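You operate a simulated robot arm through the tools that you are given. There is no shell and no other tool. Be economical: measure what you need, move in short steps, check, and stop when the job is done.

Carry out the task below with a simulated robot arm. There is one attempt and no reset: what you move stays moved.

Task
Drop the plunger, lift it again and sort the sample: torn to scrap, whole to pass.
Fine: one drop; leave the drop tray out.
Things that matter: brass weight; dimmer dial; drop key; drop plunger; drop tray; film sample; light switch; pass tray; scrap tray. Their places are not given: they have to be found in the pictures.

The check looks at the end state, three seconds after you hand in, the way a careful person would. Anything else that was tipped, shoved, dropped, spilled or broken makes it a failure.

Robot
A 7-joint arm with a two-finger parallel gripper, fixed in place. Base frame: the origin is at the foot of the arm, x ahead of it, y to its left, z up; the work surface is at about z = 76. Lengths are in cm, angles in degrees, forces in N, time in s.
With the tool pointing down near the work surface it reaches from about 20 to 68 cm from the base axis. Its first joint turns from -66.0 to 66.0 degrees. Payload 2.4 kg.
The TCP is the grasp point between the finger pads, 3 cm short of the fingertips. In the tool frame z runs along the fingers and y along their closing line. Largest opening 9.4 cm; finger width 2.8, thickness 1; the body of the gripper, 5 by 9.6 cm, starts 5.5 cm behind the TCP.
Orientation is that of the tool frame in the base frame, as a unit quaternion [w, x, y, z]. With the fingers straight down and closing along the base's y, the tool's x points along the base's -x, its y along +y and its z along -z.

Tools
- The arm moves only by the tool jog_arm. Its argument "increments" is one flat list of numbers, 7 for each row, row after row: the turn, a rotation vector about the base's x, y, z in degrees, then the shift along the base's x, y, z in cm, then the opening, from 0 (shut) to 1 (fully open). In form: [wx, wy, wz, x, y, z, claw, wx, wy, wz, x, y, z, claw, ...]. A call has 1 to 8 rows; each row is the pose to reach, as a shift and turn from the pose commanded when the call began. A row lasts 0.2 s, in which the tool goes at most 5 cm and 8.6 degrees; a call with a longer step from one row to the next is refused whole, and so is a gripper value outside its range. A pose out of reach is approached as far as the arm can. The call stops where the force on the tool passes 40 N (or 10 N more than at its start, if that is more) or the arm is blocked; 0.2 s more then pass. Each finger travels about 15.3 cm/s and halts on what it meets, pressing with about 26 N; the grip force reading is that of the motor and also rises with nothing between the fingers. The clock runs only during rows and for 0.2 s after the last one: add rows that repeat a pose to give the fingers time. It gives the time, the measured TCP pose, the force on the tool (base axes), the opening and the grip force at its end, in the units of the frame above (readings bear some noise), with the torque about the TCP (base axes, N m) and any sound that the robot's microphone picked up, and new pictures: "show" is both (left out), scene, wrist or none.
- Cameras (640 x 400 px; columns grow to the right, rows downward): "scene" is fixed at [3.01, 46.78, 144.64]; the picture's right is [-0.82, -0.58, 0.00], its down [-0.32, 0.45, -0.83] and it looks along [0.48, -0.68, -0.55] (base axes); focal length 287 px, centre (320, 200). "wrist" rides on the gripper at [7.6, 1.4, -10.3] in the tool frame; the picture's right is [-0.18, 0.98, 0.00], its down [-0.75, -0.14, -0.64] and it looks along [-0.63, -0.12, 0.77] (tool axes); focal length 243 px, centre (320, 200).
- pixel_to_xyz(camera, pixels): for up to 12 pixels [column, row] of the newest picture of that camera ("zoom" is the newest enlarged one), the place [x, y, z] in the base frame of the surface seen there, good to about 0.2 cm. It takes no simulated time.
- close_up(camera, box): a new picture of the part [left, top, right, bottom] of that camera's present view, enlarged. It takes no simulated time.
- finish_job(): hands the job in; it is judged then, once.

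Go step by step. Measure first, check grasps and placings, and put right what went wrong. The budget is 80 turns and 200 pictures, counting those below and the enlarged ones. Unless the task says otherwise, let go and move clear before handing in, and close with one line.

The tools are called after "Request:" as name(argument=value, ...) on one line, values as JSON. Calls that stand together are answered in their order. jog_arm: Moves the arm, as the interface text tells. Its arguments: {"type":"object","properties":{"increments":{"type":"array"},"show":{"type":"string","enum":["both","scene","wrist","none"]}},"required":["increments"]} The other tools are called the same way: pixel_to_xyz (camera, pixels) gives the place of the surface under pixels of a picture; close_up (camera, box) takes an enlarged picture of a part of a camera's view; finish_job () hands the job in.

At the start:

```text
clock: 0.0
tcp_pos: [35.39, 1.57, 120.03]
orientation: [-0.001, 0.0, 1.0, 0.0]
wrist_force: [0.2, 0.1, 0.2]
wrist_torque: [0.0, 0.02, -0.03]
width: 9.4
grasp_force: 0.0
```

scene: 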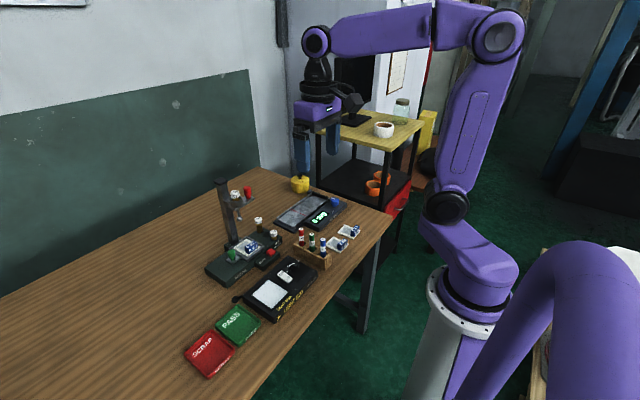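
wrist: 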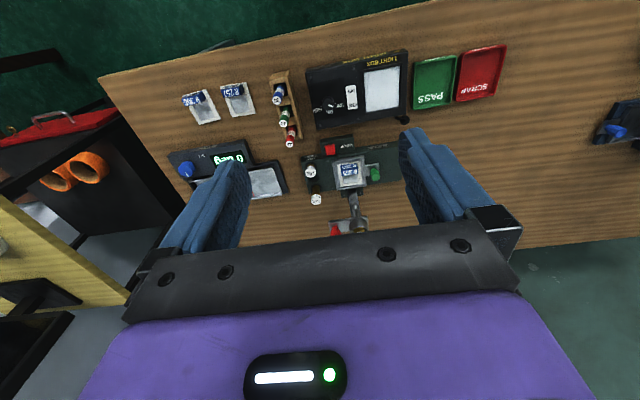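

The pictures show a drop device (scene about 240,240), a light box (280,285), and pass and scrap trays (235,325 and 208,350). I'll take close-ups before moving.

Request:
close_up(camera="scene", box=[190, 170, 310, 290])

Request:
close_up(camera="scene", box=[170, 220, 370, 380])

Request:
close_up(camera="wrist", box=[240, 40, 440, 240])

```text
3.33 times, centred on (250, 230) of scene
```

zoom: 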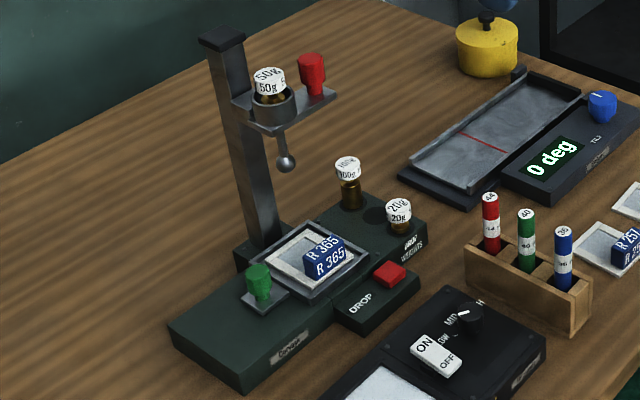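

```text
2.50 times, centred on (270, 300) of scene
```

zoom: 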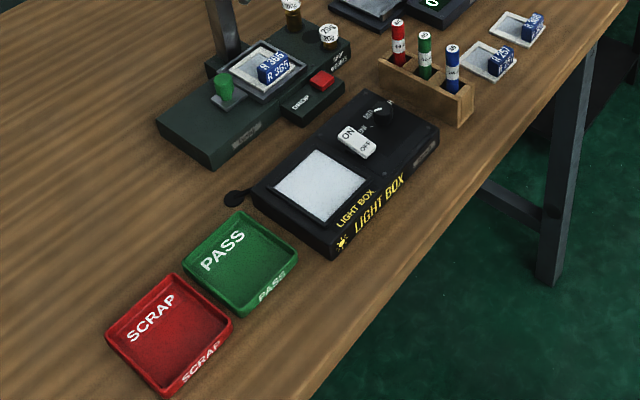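

```text
2.00 times, centred on (340, 140) of wrist
```

zoom: 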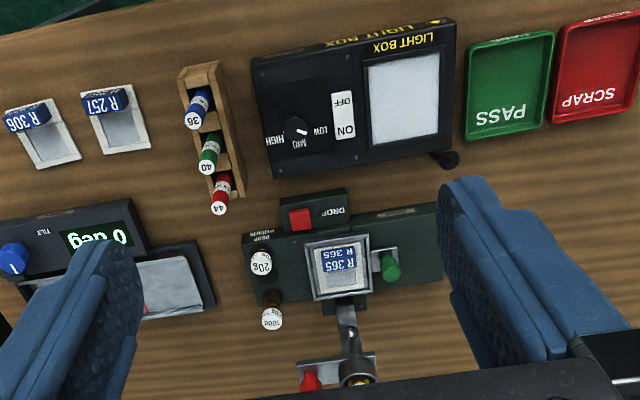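

The device sits in the middle, with the red DROP key beside it, a red plunger knob, a green tray knob and the 50 g weight loaded. I'll measure these on the wrist zoom.

Request:
pixel_to_xyz(camera="zoom", pixels=[[300, 218], [340, 260], [340, 285], [390, 265], [316, 300], [368, 290], [310, 380], [297, 125], [343, 103], [345, 130], [405, 95], [505, 90]])

Request:
close_up(camera="scene", box=[215, 180, 275, 270])

```text
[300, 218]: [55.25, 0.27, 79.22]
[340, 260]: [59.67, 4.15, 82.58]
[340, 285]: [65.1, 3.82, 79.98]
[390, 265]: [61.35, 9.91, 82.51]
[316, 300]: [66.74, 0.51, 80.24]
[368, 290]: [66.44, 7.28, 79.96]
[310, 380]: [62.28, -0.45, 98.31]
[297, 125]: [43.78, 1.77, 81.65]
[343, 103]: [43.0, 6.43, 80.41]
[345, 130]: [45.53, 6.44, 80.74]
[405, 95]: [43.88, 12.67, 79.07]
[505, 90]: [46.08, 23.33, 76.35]
```

```text
4.44 times, centred on (245, 225) of scene
```

zoom: 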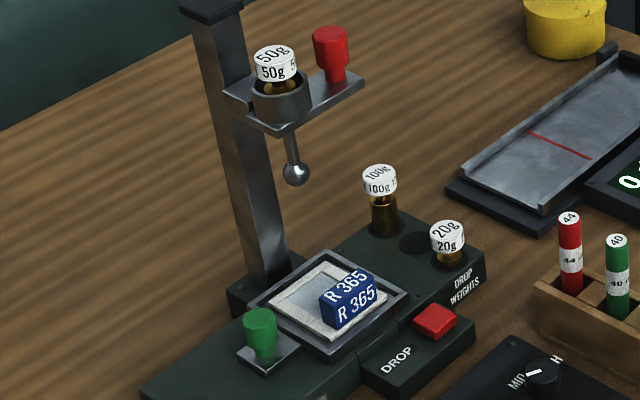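

The 50 g weight is loaded and the plunger is up. I'll measure the plunger parts, weight, knobs and tray walls in this zoom.

Request:
pixel_to_xyz(camera="zoom", pixels=[[330, 38], [333, 75], [360, 82], [273, 52], [297, 172], [260, 318], [263, 345], [435, 318], [350, 285], [350, 310], [215, 10], [268, 250]])

Request:
pixel_to_xyz(camera="scene", pixels=[[270, 294], [237, 324], [208, 353], [290, 262], [286, 275], [237, 298], [246, 290], [301, 185], [210, 266], [240, 281]])

```text
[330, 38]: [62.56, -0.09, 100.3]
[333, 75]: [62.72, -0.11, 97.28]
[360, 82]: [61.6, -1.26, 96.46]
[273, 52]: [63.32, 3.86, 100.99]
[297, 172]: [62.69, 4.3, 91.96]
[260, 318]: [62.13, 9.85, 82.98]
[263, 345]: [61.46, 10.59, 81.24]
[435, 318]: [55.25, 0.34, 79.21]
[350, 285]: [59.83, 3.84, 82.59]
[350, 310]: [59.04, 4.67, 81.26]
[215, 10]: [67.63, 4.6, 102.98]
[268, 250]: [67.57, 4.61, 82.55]
```

```text
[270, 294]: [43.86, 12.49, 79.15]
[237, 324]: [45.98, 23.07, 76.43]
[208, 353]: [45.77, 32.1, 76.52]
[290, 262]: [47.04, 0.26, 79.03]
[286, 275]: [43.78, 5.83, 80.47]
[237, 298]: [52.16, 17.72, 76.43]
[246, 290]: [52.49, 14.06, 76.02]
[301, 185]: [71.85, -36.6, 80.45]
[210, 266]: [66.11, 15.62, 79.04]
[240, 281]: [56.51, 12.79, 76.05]
```

The drop key is at (55.25, 0.3, 79.2), the plunger knob at (62.6, -0.1, 97–100) and the tray knob at (62, 10, 83). I'll go to a point above the key with the fingers shut.

Request:
jog_arm(increments=[0, 0, 0, 2.48, -0.16, -4, 0.6, 0, 0, 0, 4.96, -0.32, -8, 0.3, 0, 0, 0, 7.45, -0.48, -12, 0, 0, 0, 0, 9.93, -0.64, -16, 0, 0, 0, 0, 12.4, -0.8, -20, 0, 0, 0, 0, 14.9, -0.95, -24, 0, 0, 0, 0, 17.4, -1.1, -28, 0, 0, 0, 0, 19.86, -1.27, -32, 0])

```text
clock: 1.8
tcp_pos: [55.39, 0.3, 88.4]
orientation: [-0.001, 0.0, 1.0, 0.0]
wrist_force: [-0.1, 0.9, -0.3]
wrist_torque: [0.03, 0.03, -0.01]
width: 0.0
grasp_force: 25.5
```

scene: 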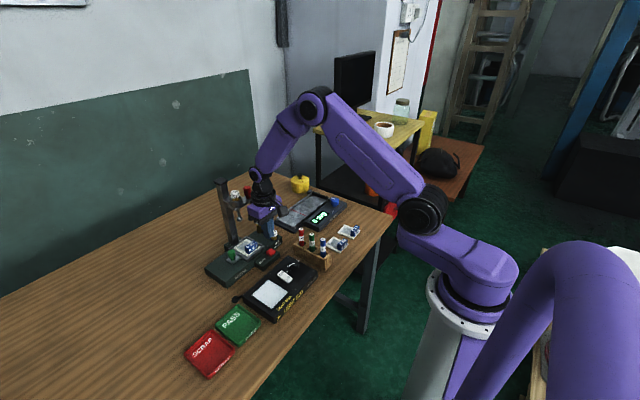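
wrist: 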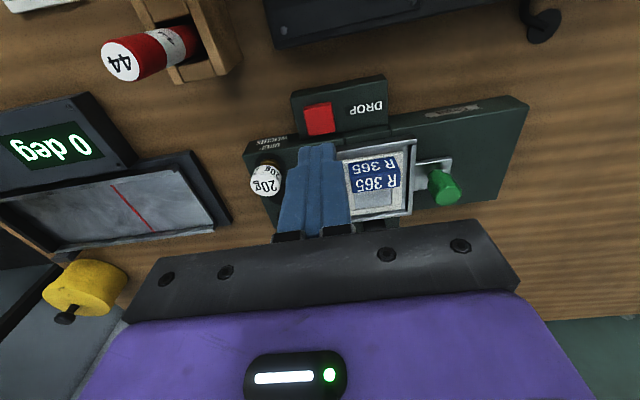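

The fingers are above the key with about 6 cm to go, and the plunger is still up. I'll check the gap between gripper and plunger before pressing.

Request:
close_up(camera="scene", box=[200, 160, 310, 270])

Request:
close_up(camera="wrist", box=[220, 60, 480, 240])

```text
3.64 times, centred on (255, 215) of scene
```

zoom: 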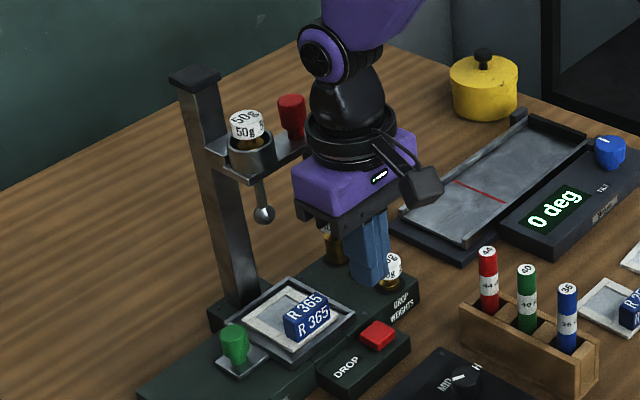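

```text
2.22 times, centred on (350, 150) of wrist
```

zoom: 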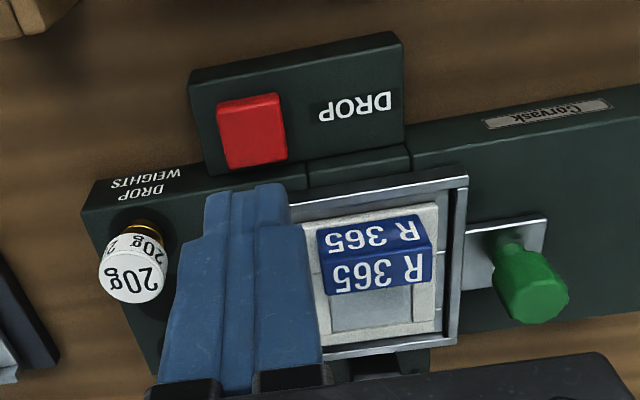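

The gripper clears the plunger and I'll press a little on the near side of the key. I'm going down in small steps.

Request:
jog_arm(increments=[0, 0, 0, -0.6, 0, -2.5, 0, 0, 0, 0, -0.6, 0, -4.5, 0, 0, 0, 0, -0.6, 0, -5.5, 0, 0, 0, 0, -0.6, 0, -5.9, 0, 0, 0, 0, -0.6, 0, -6.2, 0, 0, 0, 0, -0.6, 0, -6.5, 0])

```text
clock: 3.2
tcp_pos: [54.75, 0.12, 81.69]
orientation: [0.0, 0.002, 1.0, -0.001]
wrist_force: [-2.5, -3.5, 10.9]
wrist_torque: [-0.1, 0.04, -0.01]
width: 0.0
grasp_force: 25.6
heard: click
```

scene: 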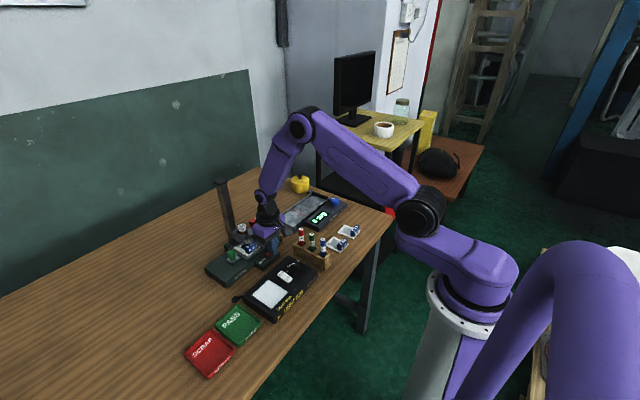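
wrist: 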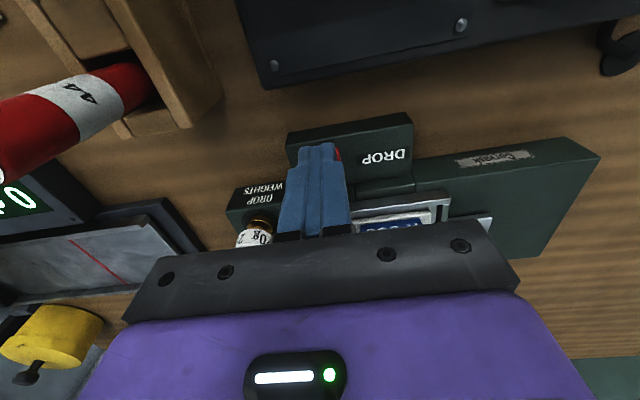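

A click was heard and the plunger has fallen (weight now near scene 241,229). I'll back up and out, then open the gripper.

Request:
jog_arm(increments=[0, 0, 0, 0, 0, 3, 0, 0, 0, 0, -1, 0, 7, 0, 0, 0, 0, -2, 0, 11, 0.2, 0, 0, 0, -3, 0, 15, 0.4, 0, 0, 0, -3, 0, 19, 0.4, 0, 0, 0, -3, 0, 19, 0.4])

Request:
close_up(camera="scene", box=[200, 180, 280, 280])

```text
clock: 4.6
tcp_pos: [51.69, 0.19, 100.59]
orientation: [0.0, 0.0, 1.0, 0.0]
wrist_force: [-0.1, -0.3, 0.3]
wrist_torque: [0.02, 0.01, 0.0]
width: 3.74
grasp_force: 0.0
```

scene: 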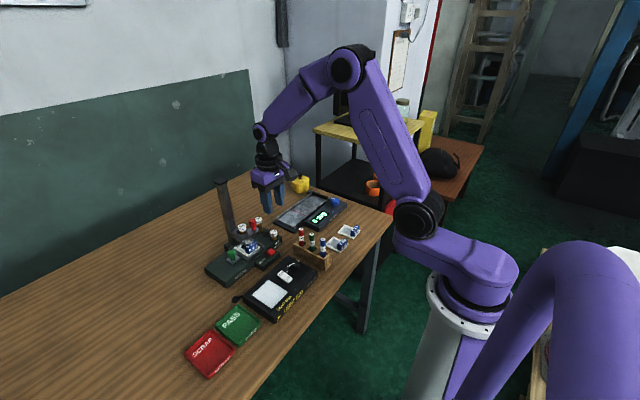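
wrist: 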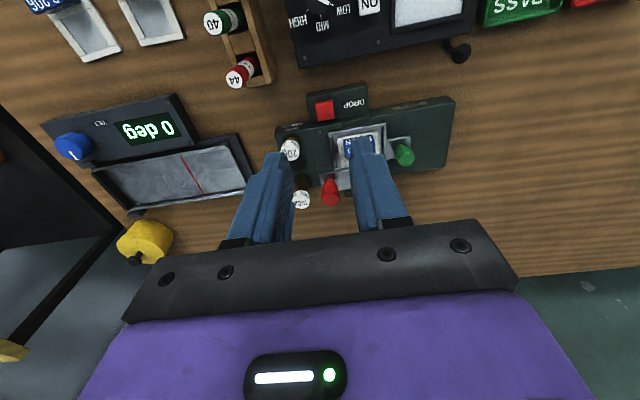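

```text
4.00 times, centred on (240, 230) of scene
```

zoom: 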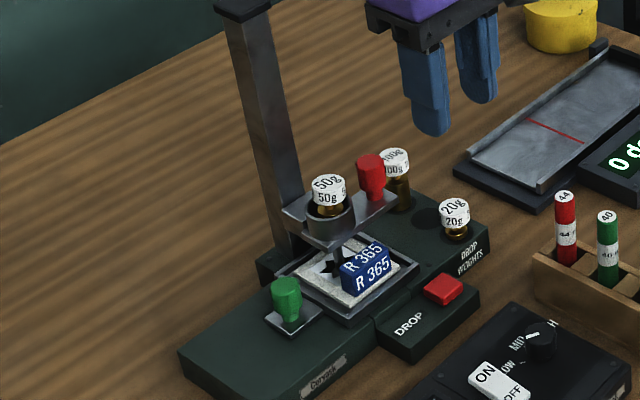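

The plunger is down on the sample, and a dark star-like mark shows at zoom (333,265). I'll measure the knob and neighbours where they now stand.

Request:
pixel_to_xyz(camera="zoom", pixels=[[370, 162], [372, 178], [374, 195], [328, 185], [393, 160], [390, 196], [345, 238], [290, 212], [285, 290], [290, 318], [455, 208]])

```text
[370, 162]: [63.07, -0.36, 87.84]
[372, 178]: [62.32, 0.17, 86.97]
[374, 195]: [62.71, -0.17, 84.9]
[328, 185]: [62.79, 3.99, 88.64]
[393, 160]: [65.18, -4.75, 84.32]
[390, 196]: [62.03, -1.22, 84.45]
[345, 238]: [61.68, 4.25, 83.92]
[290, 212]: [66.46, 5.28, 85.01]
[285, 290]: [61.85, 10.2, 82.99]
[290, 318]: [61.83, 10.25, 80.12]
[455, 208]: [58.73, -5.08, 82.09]
```

The knob centre is about (62.9, -0.35), z 85–88, with the weight cup 4 cm to the left. I'll go over it with a narrow opening and look.

Request:
jog_arm(increments=[0, 0, 0, 3.6, -0.2, -1, 0.31, 0, 0, 0, 7.2, -0.5, -2.5, 0.31, 0, 0, 0, 10.8, -0.65, -5, 0.31, 0, 0, 0, 10.8, -0.65, -7, 0.31, 0, 0, 0, 10.8, -0.65, -7, 0.31])

Request:
close_up(camera="scene", box=[200, 170, 280, 270])

Request:
close_up(camera="wrist", box=[220, 100, 420, 240])

```text
clock: 5.8
tcp_pos: [62.55, -0.21, 93.5]
orientation: [0.001, 0.0, 1.0, 0.0]
wrist_force: [-0.5, -0.2, 0.2]
wrist_torque: [0.06, -0.01, -0.02]
width: 2.9
grasp_force: 0.0
```

scene: 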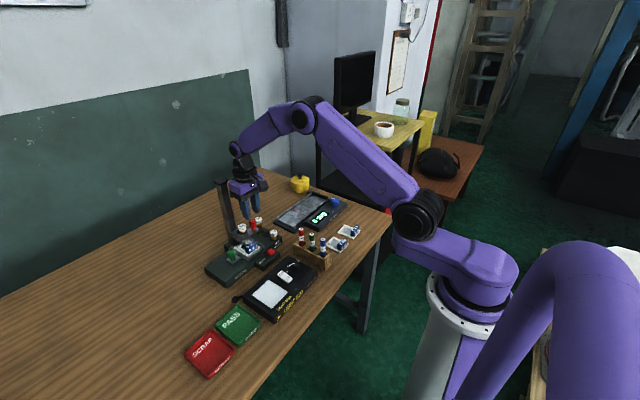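
wrist: 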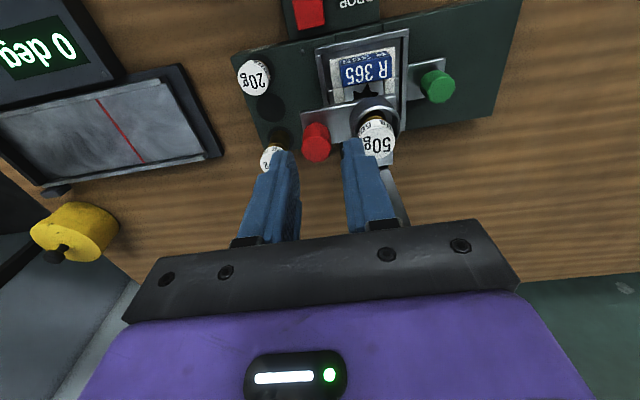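

```text
4.00 times, centred on (240, 220) of scene
```

zoom: 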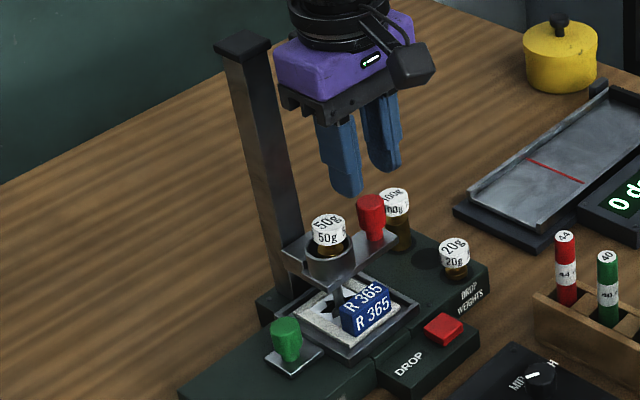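

```text
2.86 times, centred on (320, 170) of wrist
```

zoom: 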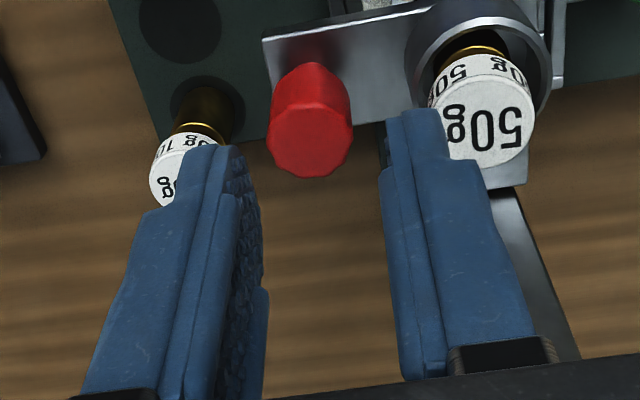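

The knob lies between the fingers. I'll re-measure it and the weight before going down.

Request:
pixel_to_xyz(camera="zoom", pixels=[[310, 150], [285, 150], [338, 150], [310, 170], [310, 130], [485, 120], [440, 100], [360, 100], [190, 175]])

Request:
pixel_to_xyz(camera="scene", pixels=[[232, 193], [225, 190], [237, 189], [230, 186], [246, 193]])

```text
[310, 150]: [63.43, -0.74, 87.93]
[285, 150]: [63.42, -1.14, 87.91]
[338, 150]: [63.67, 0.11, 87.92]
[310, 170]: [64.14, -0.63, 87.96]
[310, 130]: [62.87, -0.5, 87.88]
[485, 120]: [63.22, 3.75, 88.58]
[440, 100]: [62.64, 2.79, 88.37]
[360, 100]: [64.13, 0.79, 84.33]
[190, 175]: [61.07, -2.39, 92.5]
```

```text
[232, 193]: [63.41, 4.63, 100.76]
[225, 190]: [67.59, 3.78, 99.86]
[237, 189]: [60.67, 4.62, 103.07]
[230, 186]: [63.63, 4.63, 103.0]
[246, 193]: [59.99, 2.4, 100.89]
```

The knob top is centred at about (63.4, -0.5) and its top is at z 87.9. I'll go down to TCP z of about 88.1 and close.

Request:
jog_arm(increments=[0, 0, 0, 0.6, -0.2, -2, 0.31, 0, 0, 0, 0.6, -0.2, -4, 0.31, 0, 0, 0, 0.6, -0.2, -5.4, 0.31, 0, 0, 0, 0.6, -0.2, -5.4, 0.31, 0, 0, 0, 0.6, -0.2, -5.4, 0, 0, 0, 0, 0.6, -0.2, -5.4, 0])

Request:
close_up(camera="scene", box=[200, 170, 280, 270])

```text
clock: 7.2
tcp_pos: [63.16, -0.67, 88.37]
orientation: [0.003, 0.001, 1.0, 0.0]
wrist_force: [3.8, -8.3, 17.4]
wrist_torque: [0.28, 0.01, 0.04]
width: 2.05
grasp_force: 45.1
```

scene: 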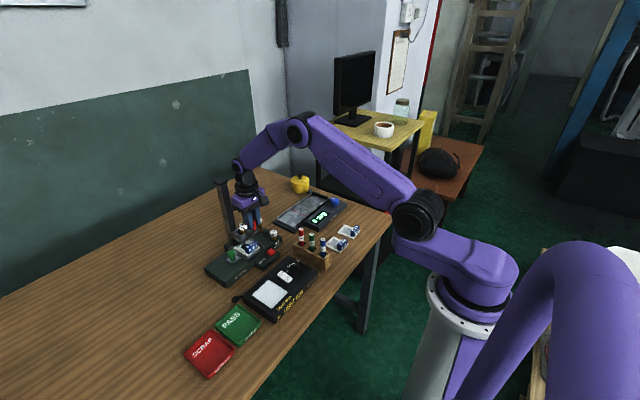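
wrist: 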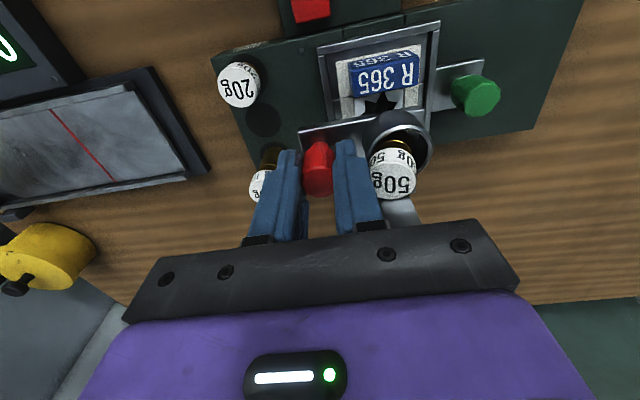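

```text
4.00 times, centred on (240, 220) of scene
```

zoom: 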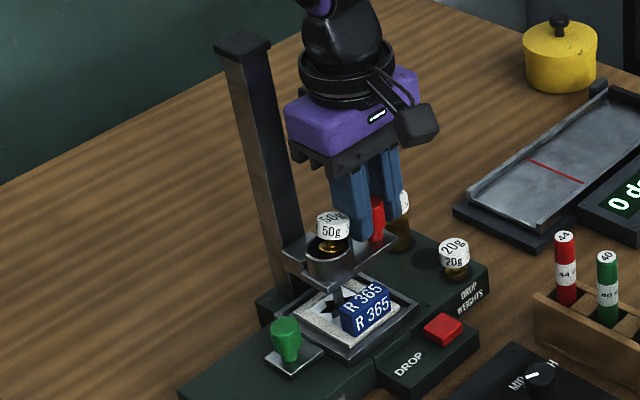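

The knob is gripped at width 2.05, but there is an upward force of 17 N and the weight looks slightly shifted. I'll look closer.

Request:
close_up(camera="scene", box=[220, 205, 270, 250])

Request:
close_up(camera="wrist", box=[240, 80, 460, 240])

```text
8.89 times, centred on (245, 228) of scene
```

zoom: 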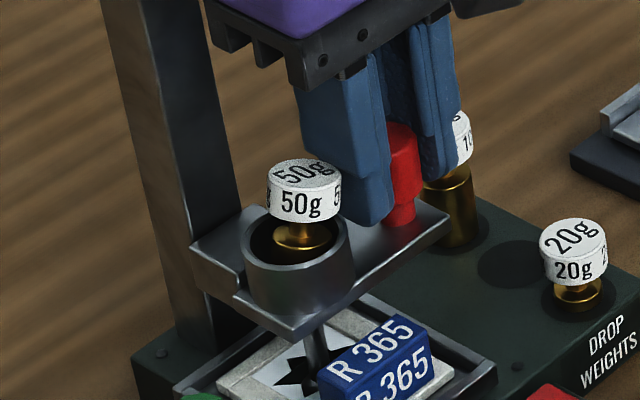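

```text
2.50 times, centred on (350, 160) of wrist
```

zoom: 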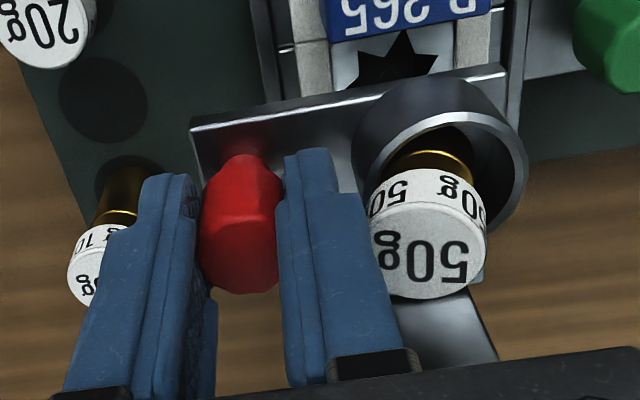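

The weight still stands in its cup and the film shows a clear star tear (wrist zoom 395,60). I'll lift the plunger steadily in two goes.

Request:
jog_arm(increments=[0, 0, 0, 0, 0, 1, 0, 0, 0, 0, 0, 0, 2.5, 0, 0, 0, 0, 0, 0, 4, 0, 0, 0, 0, 0, 0, 5.5, 0, 0, 0, 0, 0, 0, 7, 0, 0, 0, 0, 0, 0, 8.5, 0, 0, 0, 0, 0, 0, 10, 0, 0, 0, 0, 0, 0, 11, 0])

Request:
close_up(camera="scene", box=[200, 160, 280, 260])

```text
clock: 9.0
tcp_pos: [63.26, -0.58, 99.24]
orientation: [0.002, 0.0, 1.0, -0.001]
wrist_force: [18.0, -8.5, -1.2]
wrist_torque: [0.19, -0.08, 0.06]
width: 2.06
grasp_force: 44.9
```

scene: 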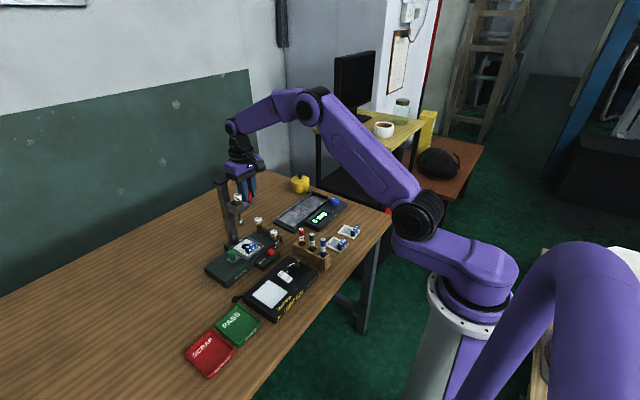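
wrist: 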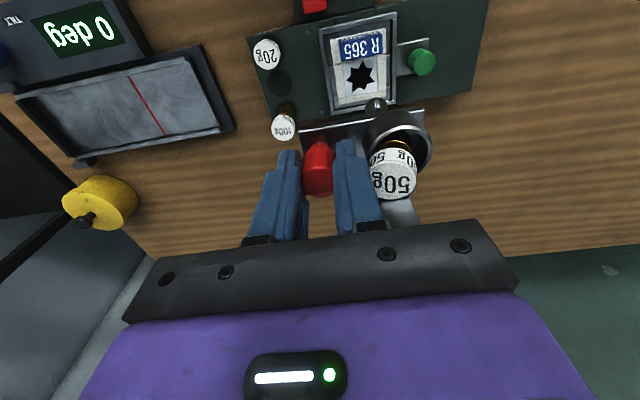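

```text
4.00 times, centred on (240, 210) of scene
```

zoom: 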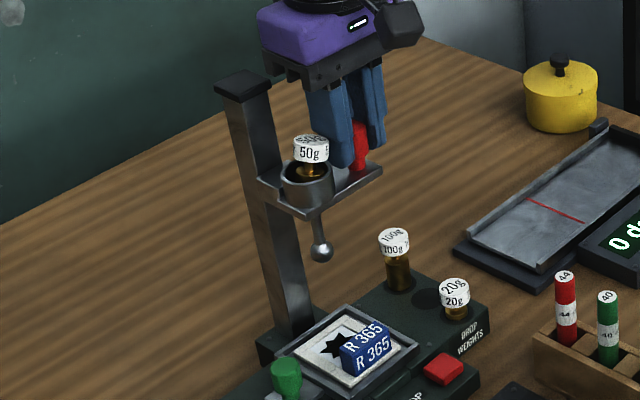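

The plunger is up about 11 cm, the weight is steady, and the film is plainly torn. I'll raise it the last stretch to latch.

Request:
jog_arm(increments=[0, 0, 0, 0, 0, 0.5, 0, 0, 0, 0, 0, 0, 1.0, 0, 0, 0, 0, 0, 0, 1.3, 0, 0, 0, 0, 0, 0, 1.6, 0, 0, 0, 0, 0, 0, 1.8, 0], show="scene")

```text
clock: 10.2
tcp_pos: [63.23, -0.6, 101.15]
orientation: [0.001, 0.001, 1.0, 0.0]
wrist_force: [13.8, -7.2, -1.7]
wrist_torque: [0.19, -0.42, 0.0]
width: 2.09
grasp_force: 45.1
```

scene: 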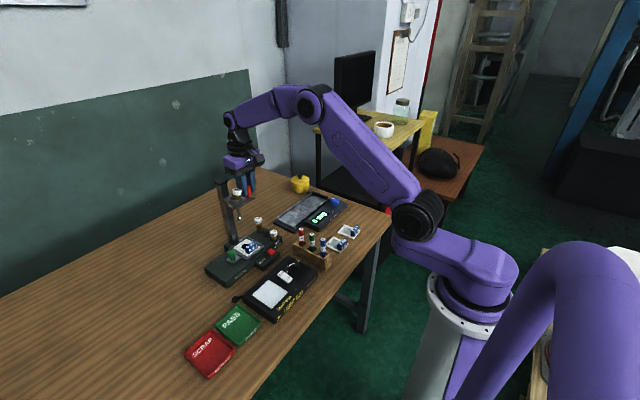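

No click yet. I'll check the weight's height against its starting value of 100.99.

Request:
close_up(camera="scene", box=[210, 160, 270, 235])

Request:
pixel_to_xyz(camera="scene", pixels=[[237, 191], [250, 194], [239, 217]])

```text
5.33 times, centred on (240, 198) of scene
```

zoom: 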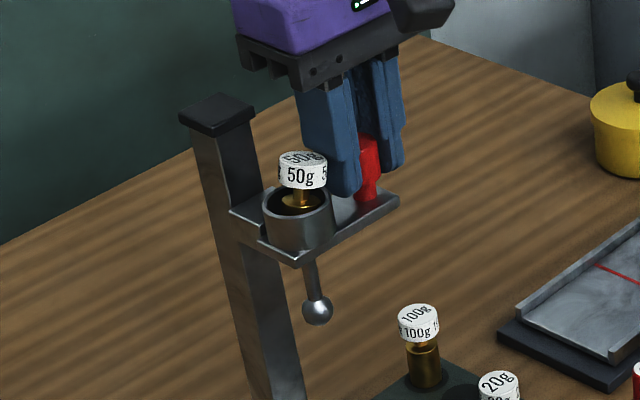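

```text
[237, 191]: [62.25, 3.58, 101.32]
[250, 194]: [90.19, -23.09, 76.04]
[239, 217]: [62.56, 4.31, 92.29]
```

The ball is at z 92.3, slightly above its start of 92.0. Lowering a little while still gripping will show whether the latch holds.

Request:
jog_arm(increments=[0, 0, 0, 0, 0, 0.3, 0, 0, 0, 0, 0, 0, 0.3, 0, 0, 0, 0, 0, 0, 0, 0, 0, 0, 0, 0, 0, -0.3, 0, 0, 0, 0, 0, 0, -0.6, 0, 0, 0, 0, 0, 0, -0.8, 0], show="none")

Request:
close_up(camera="scene", box=[210, 160, 270, 235])

Request:
pixel_to_xyz(camera="zoom", pixels=[[317, 312]])

```text
clock: 11.6
tcp_pos: [63.28, -0.62, 100.66]
orientation: [0.005, 0.0, 1.0, 0.0]
wrist_force: [3.8, -3.2, 37.5]
wrist_torque: [0.35, 0.29, 0.01]
width: 2.05
grasp_force: 44.9
```

```text
5.33 times, centred on (240, 198) of scene
```

zoom: 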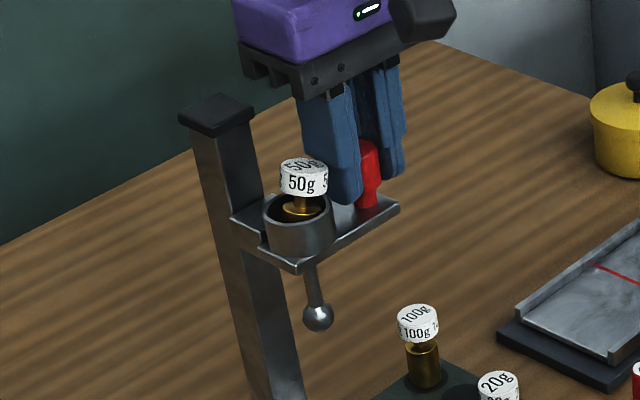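

```text
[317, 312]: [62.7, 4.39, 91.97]
```

There is 37 N of support and the ball is back at 91.97, so the latch holds. I'll unload, open slightly and rise clear.

Request:
jog_arm(increments=[0, 0, 0, 0, 0, 0.5, 0, 0, 0, 0, 0, 0, 0.5, 0.3, 0, 0, 0, 0, 0, 0.5, 0.3, 0, 0, 0, 0, 0, 2.5, 0.3, 0, 0, 0, 0, 0, 5, 0.3, 0, 0, 0, -4, 0, 6.5, 0.3, 0, 0, 0, -8, 0, 7, 0.3])

Request:
close_up(camera="scene", box=[200, 180, 280, 280])

```text
clock: 13.2
tcp_pos: [54.97, -0.4, 106.86]
orientation: [0.0, 0.0, 1.0, 0.0]
wrist_force: [-0.2, -0.4, 0.0]
wrist_torque: [-0.01, 0.01, 0.0]
width: 2.84
grasp_force: 0.0
```

scene: 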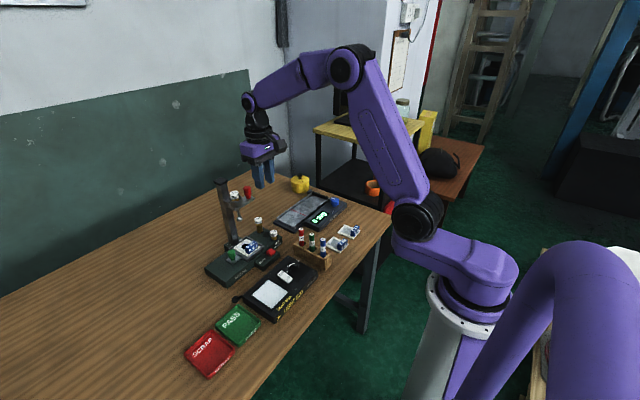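
wrist: 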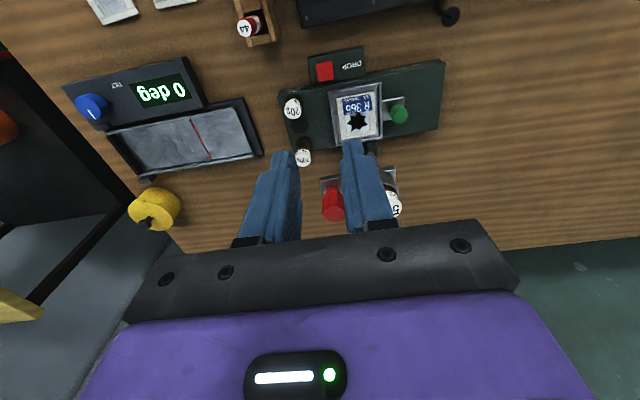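

```text
4.00 times, centred on (240, 230) of scene
```

zoom: 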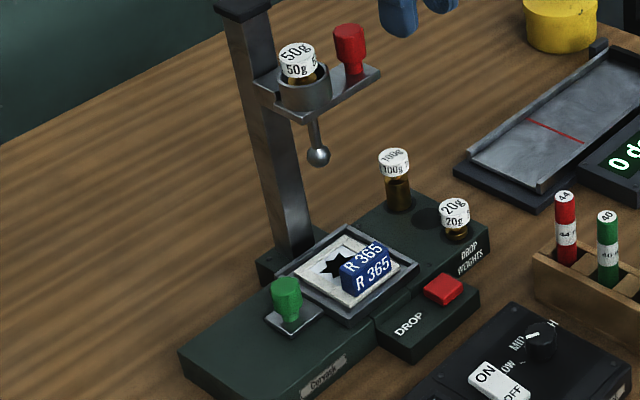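

The plunger stays latched with its weight, and the film shows the tear at wrist (357,122), so it goes to scrap. I'll measure the tray knob, tray walls and plunger edge before pulling the tray out.

Request:
close_up(camera="wrist", box=[280, 40, 460, 160])

Request:
pixel_to_xyz(camera="scene", pixels=[[231, 202], [235, 197], [237, 209], [254, 198], [226, 196], [231, 244], [232, 252], [222, 262], [242, 259], [243, 241]])

```text
3.33 times, centred on (370, 100) of wrist
```

zoom: 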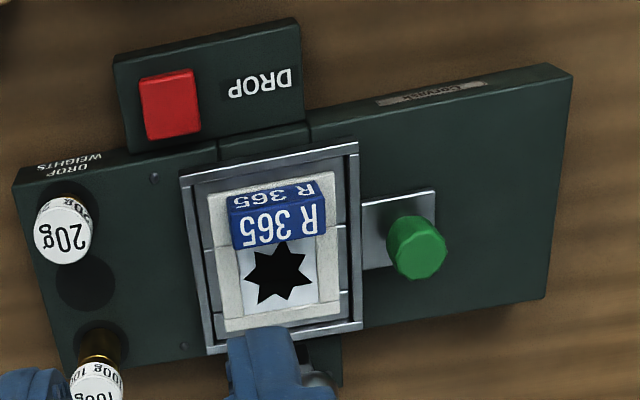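

```text
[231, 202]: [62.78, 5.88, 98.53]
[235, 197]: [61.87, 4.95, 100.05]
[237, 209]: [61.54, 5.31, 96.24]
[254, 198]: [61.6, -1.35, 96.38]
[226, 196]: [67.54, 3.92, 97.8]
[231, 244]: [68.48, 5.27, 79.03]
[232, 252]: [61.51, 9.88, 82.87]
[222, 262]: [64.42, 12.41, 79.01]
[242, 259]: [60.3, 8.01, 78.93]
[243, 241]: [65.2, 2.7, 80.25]
```

Request:
pixel_to_xyz(camera="zoom", pixels=[[420, 250], [440, 250], [397, 250], [375, 230], [362, 270], [418, 195], [350, 200], [280, 215], [230, 230], [322, 222], [550, 290], [190, 185]])

```text
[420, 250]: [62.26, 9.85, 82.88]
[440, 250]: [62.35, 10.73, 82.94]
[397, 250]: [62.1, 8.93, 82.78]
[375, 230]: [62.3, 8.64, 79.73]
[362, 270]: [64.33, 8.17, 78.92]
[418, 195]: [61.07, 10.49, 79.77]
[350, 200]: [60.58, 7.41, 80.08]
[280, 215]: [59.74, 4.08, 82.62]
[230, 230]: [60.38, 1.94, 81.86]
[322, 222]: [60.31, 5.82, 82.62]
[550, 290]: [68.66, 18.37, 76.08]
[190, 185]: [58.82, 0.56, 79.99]
```

The tray knob is centred at (62.3, 10.0) with its top at 82.9, and the plunger's left edge is at y 5.9. I'll turn the gripper -90° so it closes along x with the camera on the +y side, moving to the left and clear.

Request:
jog_arm(increments=[0, 0, -8.5, -0.5, 2, 0, 0.4, 0, 0, -17, -1, 4, 0, 0.4, 0, 0, -25.5, -1, 6, 0, 0.4, 0, 0, -34, -1, 8, 0, 0.4, 0, 0, -42.5, -1, 10, 0, 0.4, 0, 0, -51, -1, 12, -2, 0.4, 0, 0, -59.5, -1, 14, -4, 0.4, 0, 0, -68, -1, 15, -6, 0.4], show="none")

Request:
jog_arm(increments=[0, 0, -8, 2, -0.5, 0, 0.4, 0, 0, -16, 4, -1, -2, 0.4, 0, 0, -22, 6, -1.5, -5, 0.4, 0, 0, -22, 7, -2, -8, 0.4, 0, 0, -22, 7, -2, -8, 0.4])

```text
clock: 15.0
tcp_pos: [54.31, 14.38, 101.08]
orientation: [-0.001, 0.561, 0.828, 0.0]
wrist_force: [-0.7, 1.1, -0.5]
wrist_torque: [0.0, 0.03, -0.02]
width: 3.78
grasp_force: 0.0
```

```text
clock: 16.2
tcp_pos: [61.14, 12.28, 93.1]
orientation: [0.0, 0.708, 0.706, -0.001]
wrist_force: [0.2, -0.4, 0.3]
wrist_torque: [0.0, 0.0, -0.04]
width: 3.76
grasp_force: 0.0
```

scene: 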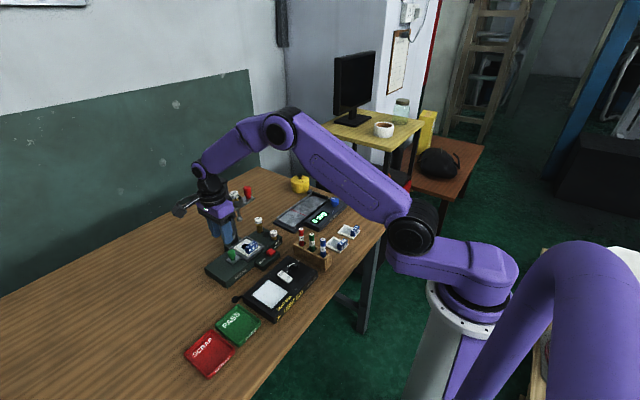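
wrist: 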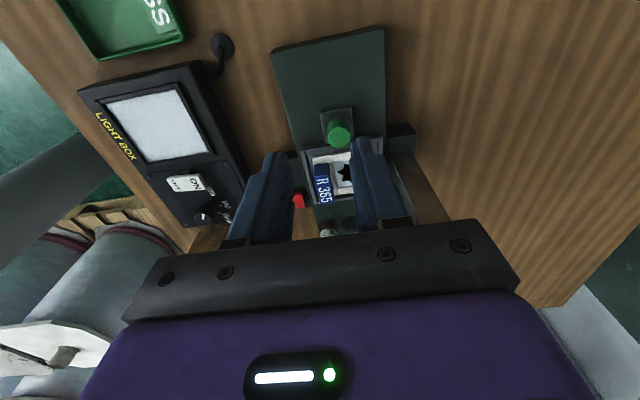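

The gripper is turned and the knob (wrist 338,133) is ahead of the fingers. I'll descend at y 12.4 and then slide -y so the fingers straddle the knob.

Request:
jog_arm(increments=[0, 0, 0, 1.2, 0, -3, 0.4, 0, 0, 0, 1.2, 0, -6, 0.4, 0, 0, 0, 1.2, 0, -8.5, 0.4, 0, 0, 0, 1.2, 0, -9.7, 0.4, 0, 0, 0, 1.2, -0.9, -9.7, 0.4, 0, 0, 0, 1.2, -1.8, -9.7, 0.4, 0, 0, 0, 1.2, -1.8, -9.7, 0.4])

Request:
close_up(camera="scene", box=[190, 170, 270, 290])

```text
clock: 17.8
tcp_pos: [62.38, 10.39, 83.6]
orientation: [0.0, 0.707, 0.707, 0.001]
wrist_force: [0.5, 0.0, 0.1]
wrist_torque: [-0.03, 0.0, 0.01]
width: 3.74
grasp_force: 0.0
```

scene: 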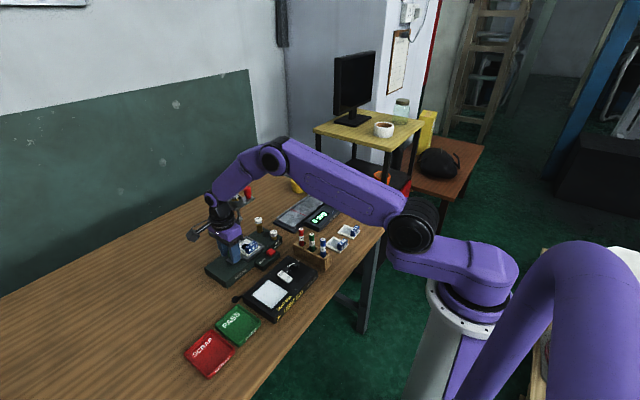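
wrist: 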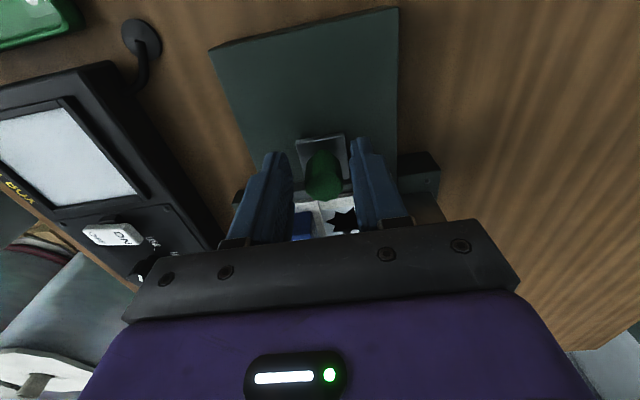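

```text
3.33 times, centred on (230, 230) of scene
```

zoom: 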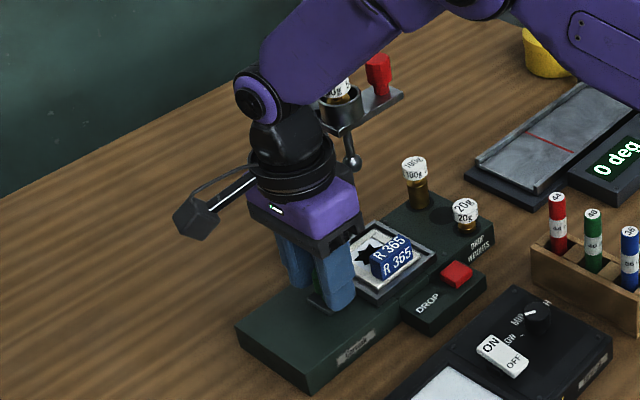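

The fingers straddle the knob and the plunger is clear. I'll close, then pull +y gently.

Request:
jog_arm(increments=[0, 0, 0, 0, 0, 0, 0, 0, 0, 0, 0, 0, 0, 0, 0, 0, 0, 0, 1, 0, 0, 0, 0, 0, 0, 2, 0, 0, 0, 0, 0, 0, 3, 0, 0, 0, 0, 0, 0, 4, 0, 0, 0, 0, 0, 0, 5, 0, 0])

Request:
close_up(camera="scene", box=[190, 170, 270, 290])

```text
clock: 19.4
tcp_pos: [62.6, 15.66, 83.54]
orientation: [0.001, 0.707, 0.707, 0.003]
wrist_force: [17.5, 0.2, -10.6]
wrist_torque: [-0.31, -0.33, 0.09]
width: 2.09
grasp_force: 44.8
```

scene: 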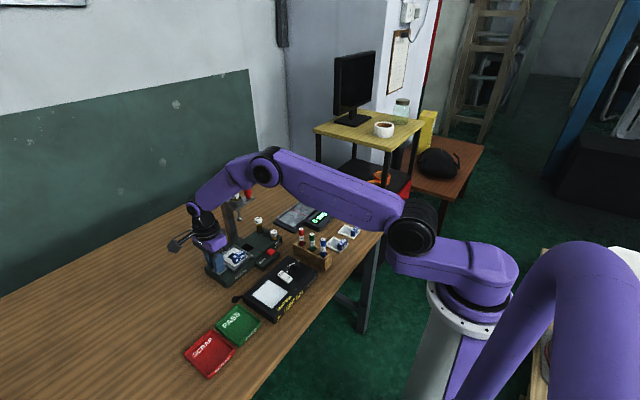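
wrist: 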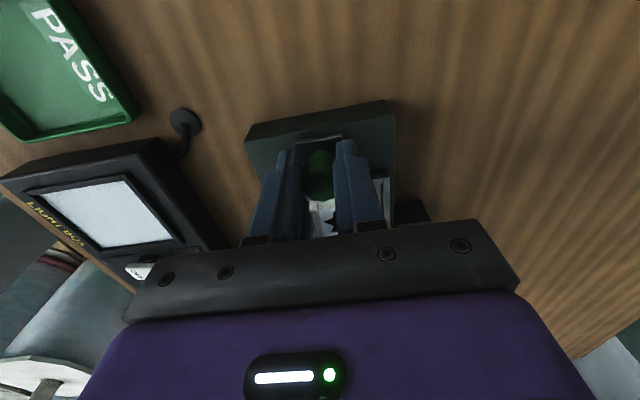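

```text
3.33 times, centred on (230, 230) of scene
```

zoom: 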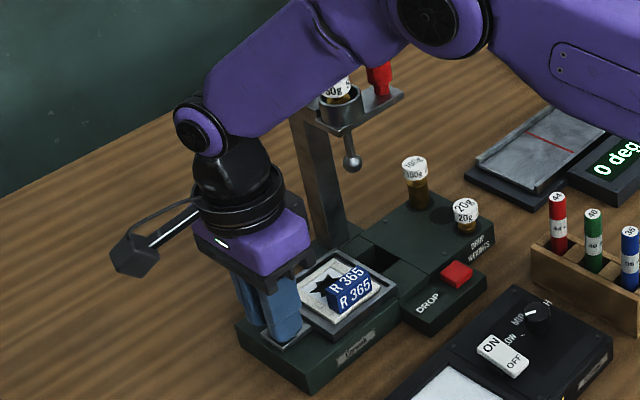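

The tray slid out 5 cm without resistance. I'll pull a little further and feel for the stop.

Request:
jog_arm(increments=[0, 0, 0, 0, 0.5, 0, 0, 0, 0, 0, 0, 1, 0, 0, 0, 0, 0, 0, 1.4, 0, 0, 0, 0, 0, 0, 1.8, 0, 0, 0, 0, 0, 0, 2.1, 0, 0])

Request:
close_up(camera="scene", box=[190, 170, 270, 290])

```text
clock: 20.6
tcp_pos: [62.62, 17.73, 83.5]
orientation: [0.001, 0.707, 0.707, 0.002]
wrist_force: [23.2, -1.4, -16.2]
wrist_torque: [-0.18, -0.31, 0.04]
width: 2.12
grasp_force: 45.2
```

scene: 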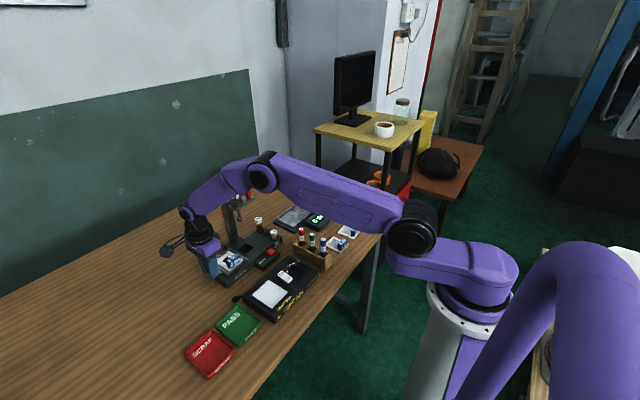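
wrist: 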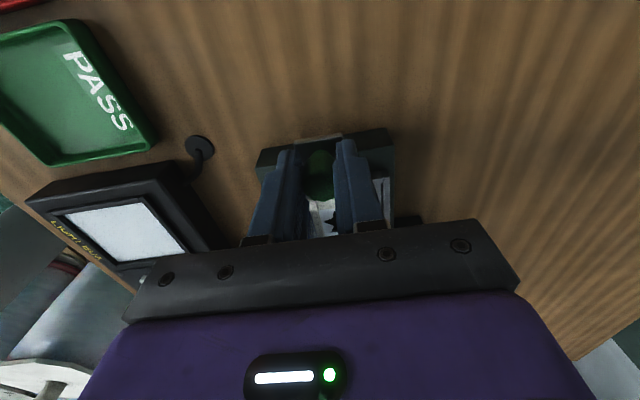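

```text
3.33 times, centred on (230, 230) of scene
```

zoom: 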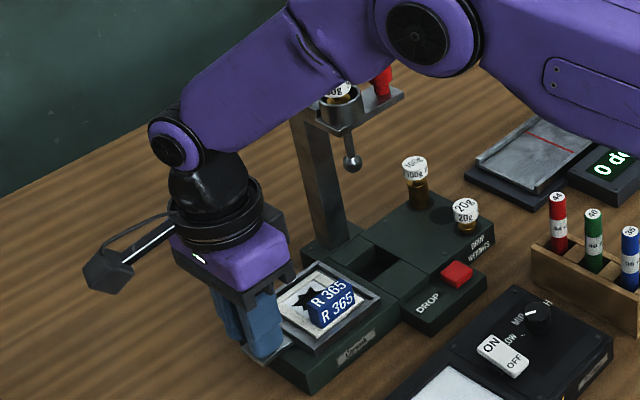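

The tray is out 7 cm with no stop felt, and it is still well supported on its base. I'll probe another 1.5 cm for an end stop.

Request:
jog_arm(increments=[0, 0, 0, 0, 0.4, 0, 0, 0, 0, 0, 0, 0.8, 0, 0, 0, 0, 0, 0, 1.2, 0, 0, 0, 0, 0, 0, 1.5, 0, 0, 0, 0, 0, 0, 1.5, 0, 0], show="none")

Request:
close_up(camera="scene", box=[190, 200, 270, 290])

```text
clock: 21.8
tcp_pos: [62.52, 18.17, 83.48]
orientation: [0.002, 0.71, 0.704, -0.003]
wrist_force: [-4.3, -32.8, 16.4]
wrist_torque: [-0.87, 0.06, -0.02]
width: 2.11
grasp_force: 45.4
```

```text
4.44 times, centred on (230, 245) of scene
```

zoom: 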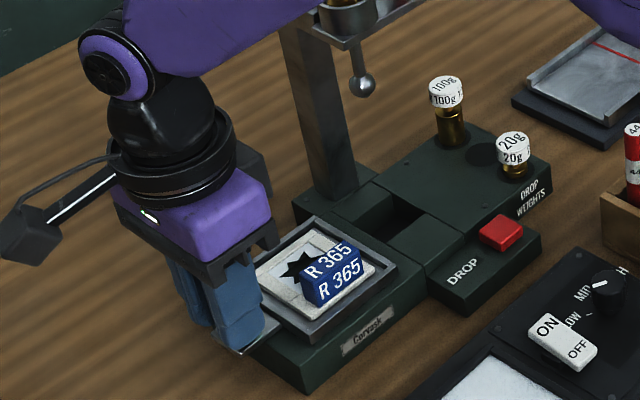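

An end stop was felt (33 N at 7.6 cm), so the tray is fully out. I'll relax, open and rise.

Request:
jog_arm(increments=[0, 0, 0, 0, -0.9, 0, 0, 0, 0, 0, 0, -0.9, 0, 0.4, 0, 0, 0, 0, -0.9, 0, 0.4, 0, 0, 0, 0, -0.9, 3, 0.4, 0, 0, 0, 0, -0.5, 7, 0.4, 0, 0, 0, -1, 0, 10, 0.4, 0, 0, 0, -2, 0, 12, 0.4, 0, 0, 0, -2, 0, 12, 0.4])

Request:
close_up(camera="scene", box=[190, 200, 270, 290])

Request:
close_up(camera="wrist", box=[250, 80, 430, 240])

```text
clock: 23.6
tcp_pos: [60.23, 19.22, 95.38]
orientation: [0.0, 0.707, 0.707, -0.001]
wrist_force: [-0.6, 0.4, -0.3]
wrist_torque: [-0.04, -0.01, -0.02]
width: 3.76
grasp_force: 0.2
```

scene: 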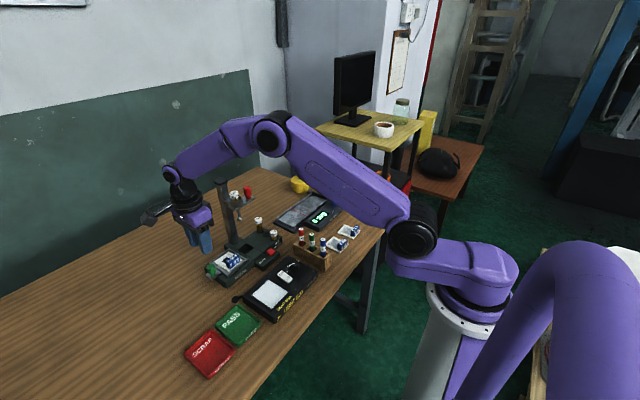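
wrist: 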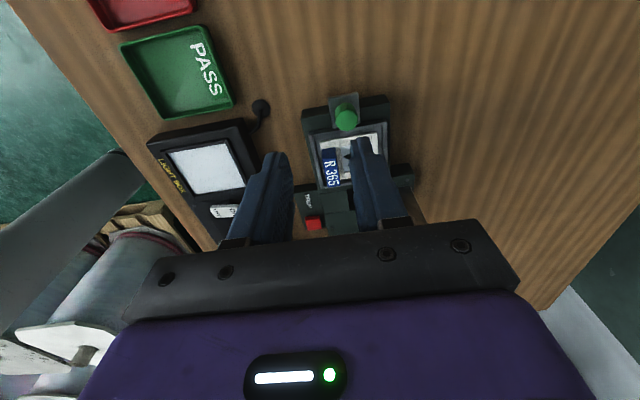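

```text
4.44 times, centred on (230, 245) of scene
```

zoom: 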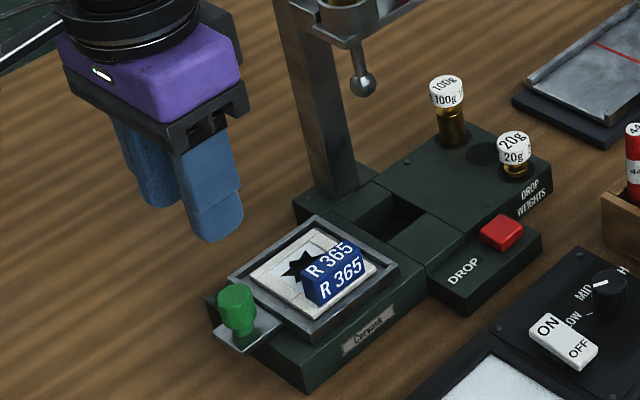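

```text
2.50 times, centred on (340, 160) of wrist
```

zoom: 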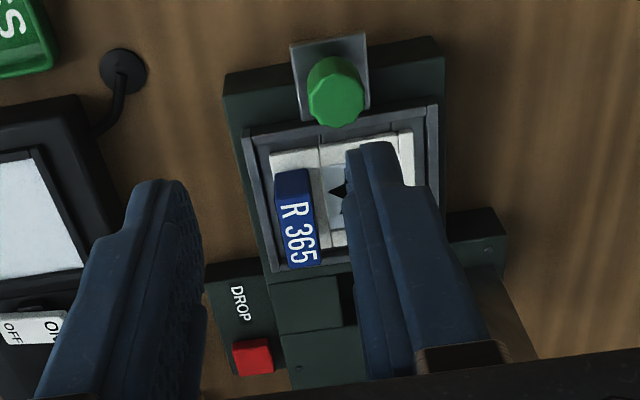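

The tray is out. Next I'll measure the sample's tab, frame and tray walls, plus the scrap tray.

Request:
pixel_to_xyz(camera="zoom", pixels=[[290, 182], [300, 262], [278, 190], [312, 182], [297, 225], [272, 160], [400, 150], [258, 200], [430, 170], [340, 85], [328, 225]])

Request:
pixel_to_xyz(camera="scene", pixels=[[203, 330], [185, 351], [234, 349], [208, 377], [208, 352], [232, 248], [234, 255], [229, 259], [223, 253]])

```text
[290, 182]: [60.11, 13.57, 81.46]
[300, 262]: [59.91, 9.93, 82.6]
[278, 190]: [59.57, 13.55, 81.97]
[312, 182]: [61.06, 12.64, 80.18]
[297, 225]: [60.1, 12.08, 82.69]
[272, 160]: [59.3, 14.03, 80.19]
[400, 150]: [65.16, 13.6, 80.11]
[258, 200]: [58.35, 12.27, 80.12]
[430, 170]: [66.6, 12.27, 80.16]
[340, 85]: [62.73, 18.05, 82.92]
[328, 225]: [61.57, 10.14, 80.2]
```

```text
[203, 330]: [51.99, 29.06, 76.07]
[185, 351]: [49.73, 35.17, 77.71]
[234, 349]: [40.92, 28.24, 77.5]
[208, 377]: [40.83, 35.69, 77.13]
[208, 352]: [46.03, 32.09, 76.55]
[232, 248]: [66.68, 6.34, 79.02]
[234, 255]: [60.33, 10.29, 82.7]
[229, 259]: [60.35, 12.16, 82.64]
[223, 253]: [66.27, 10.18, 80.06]
```

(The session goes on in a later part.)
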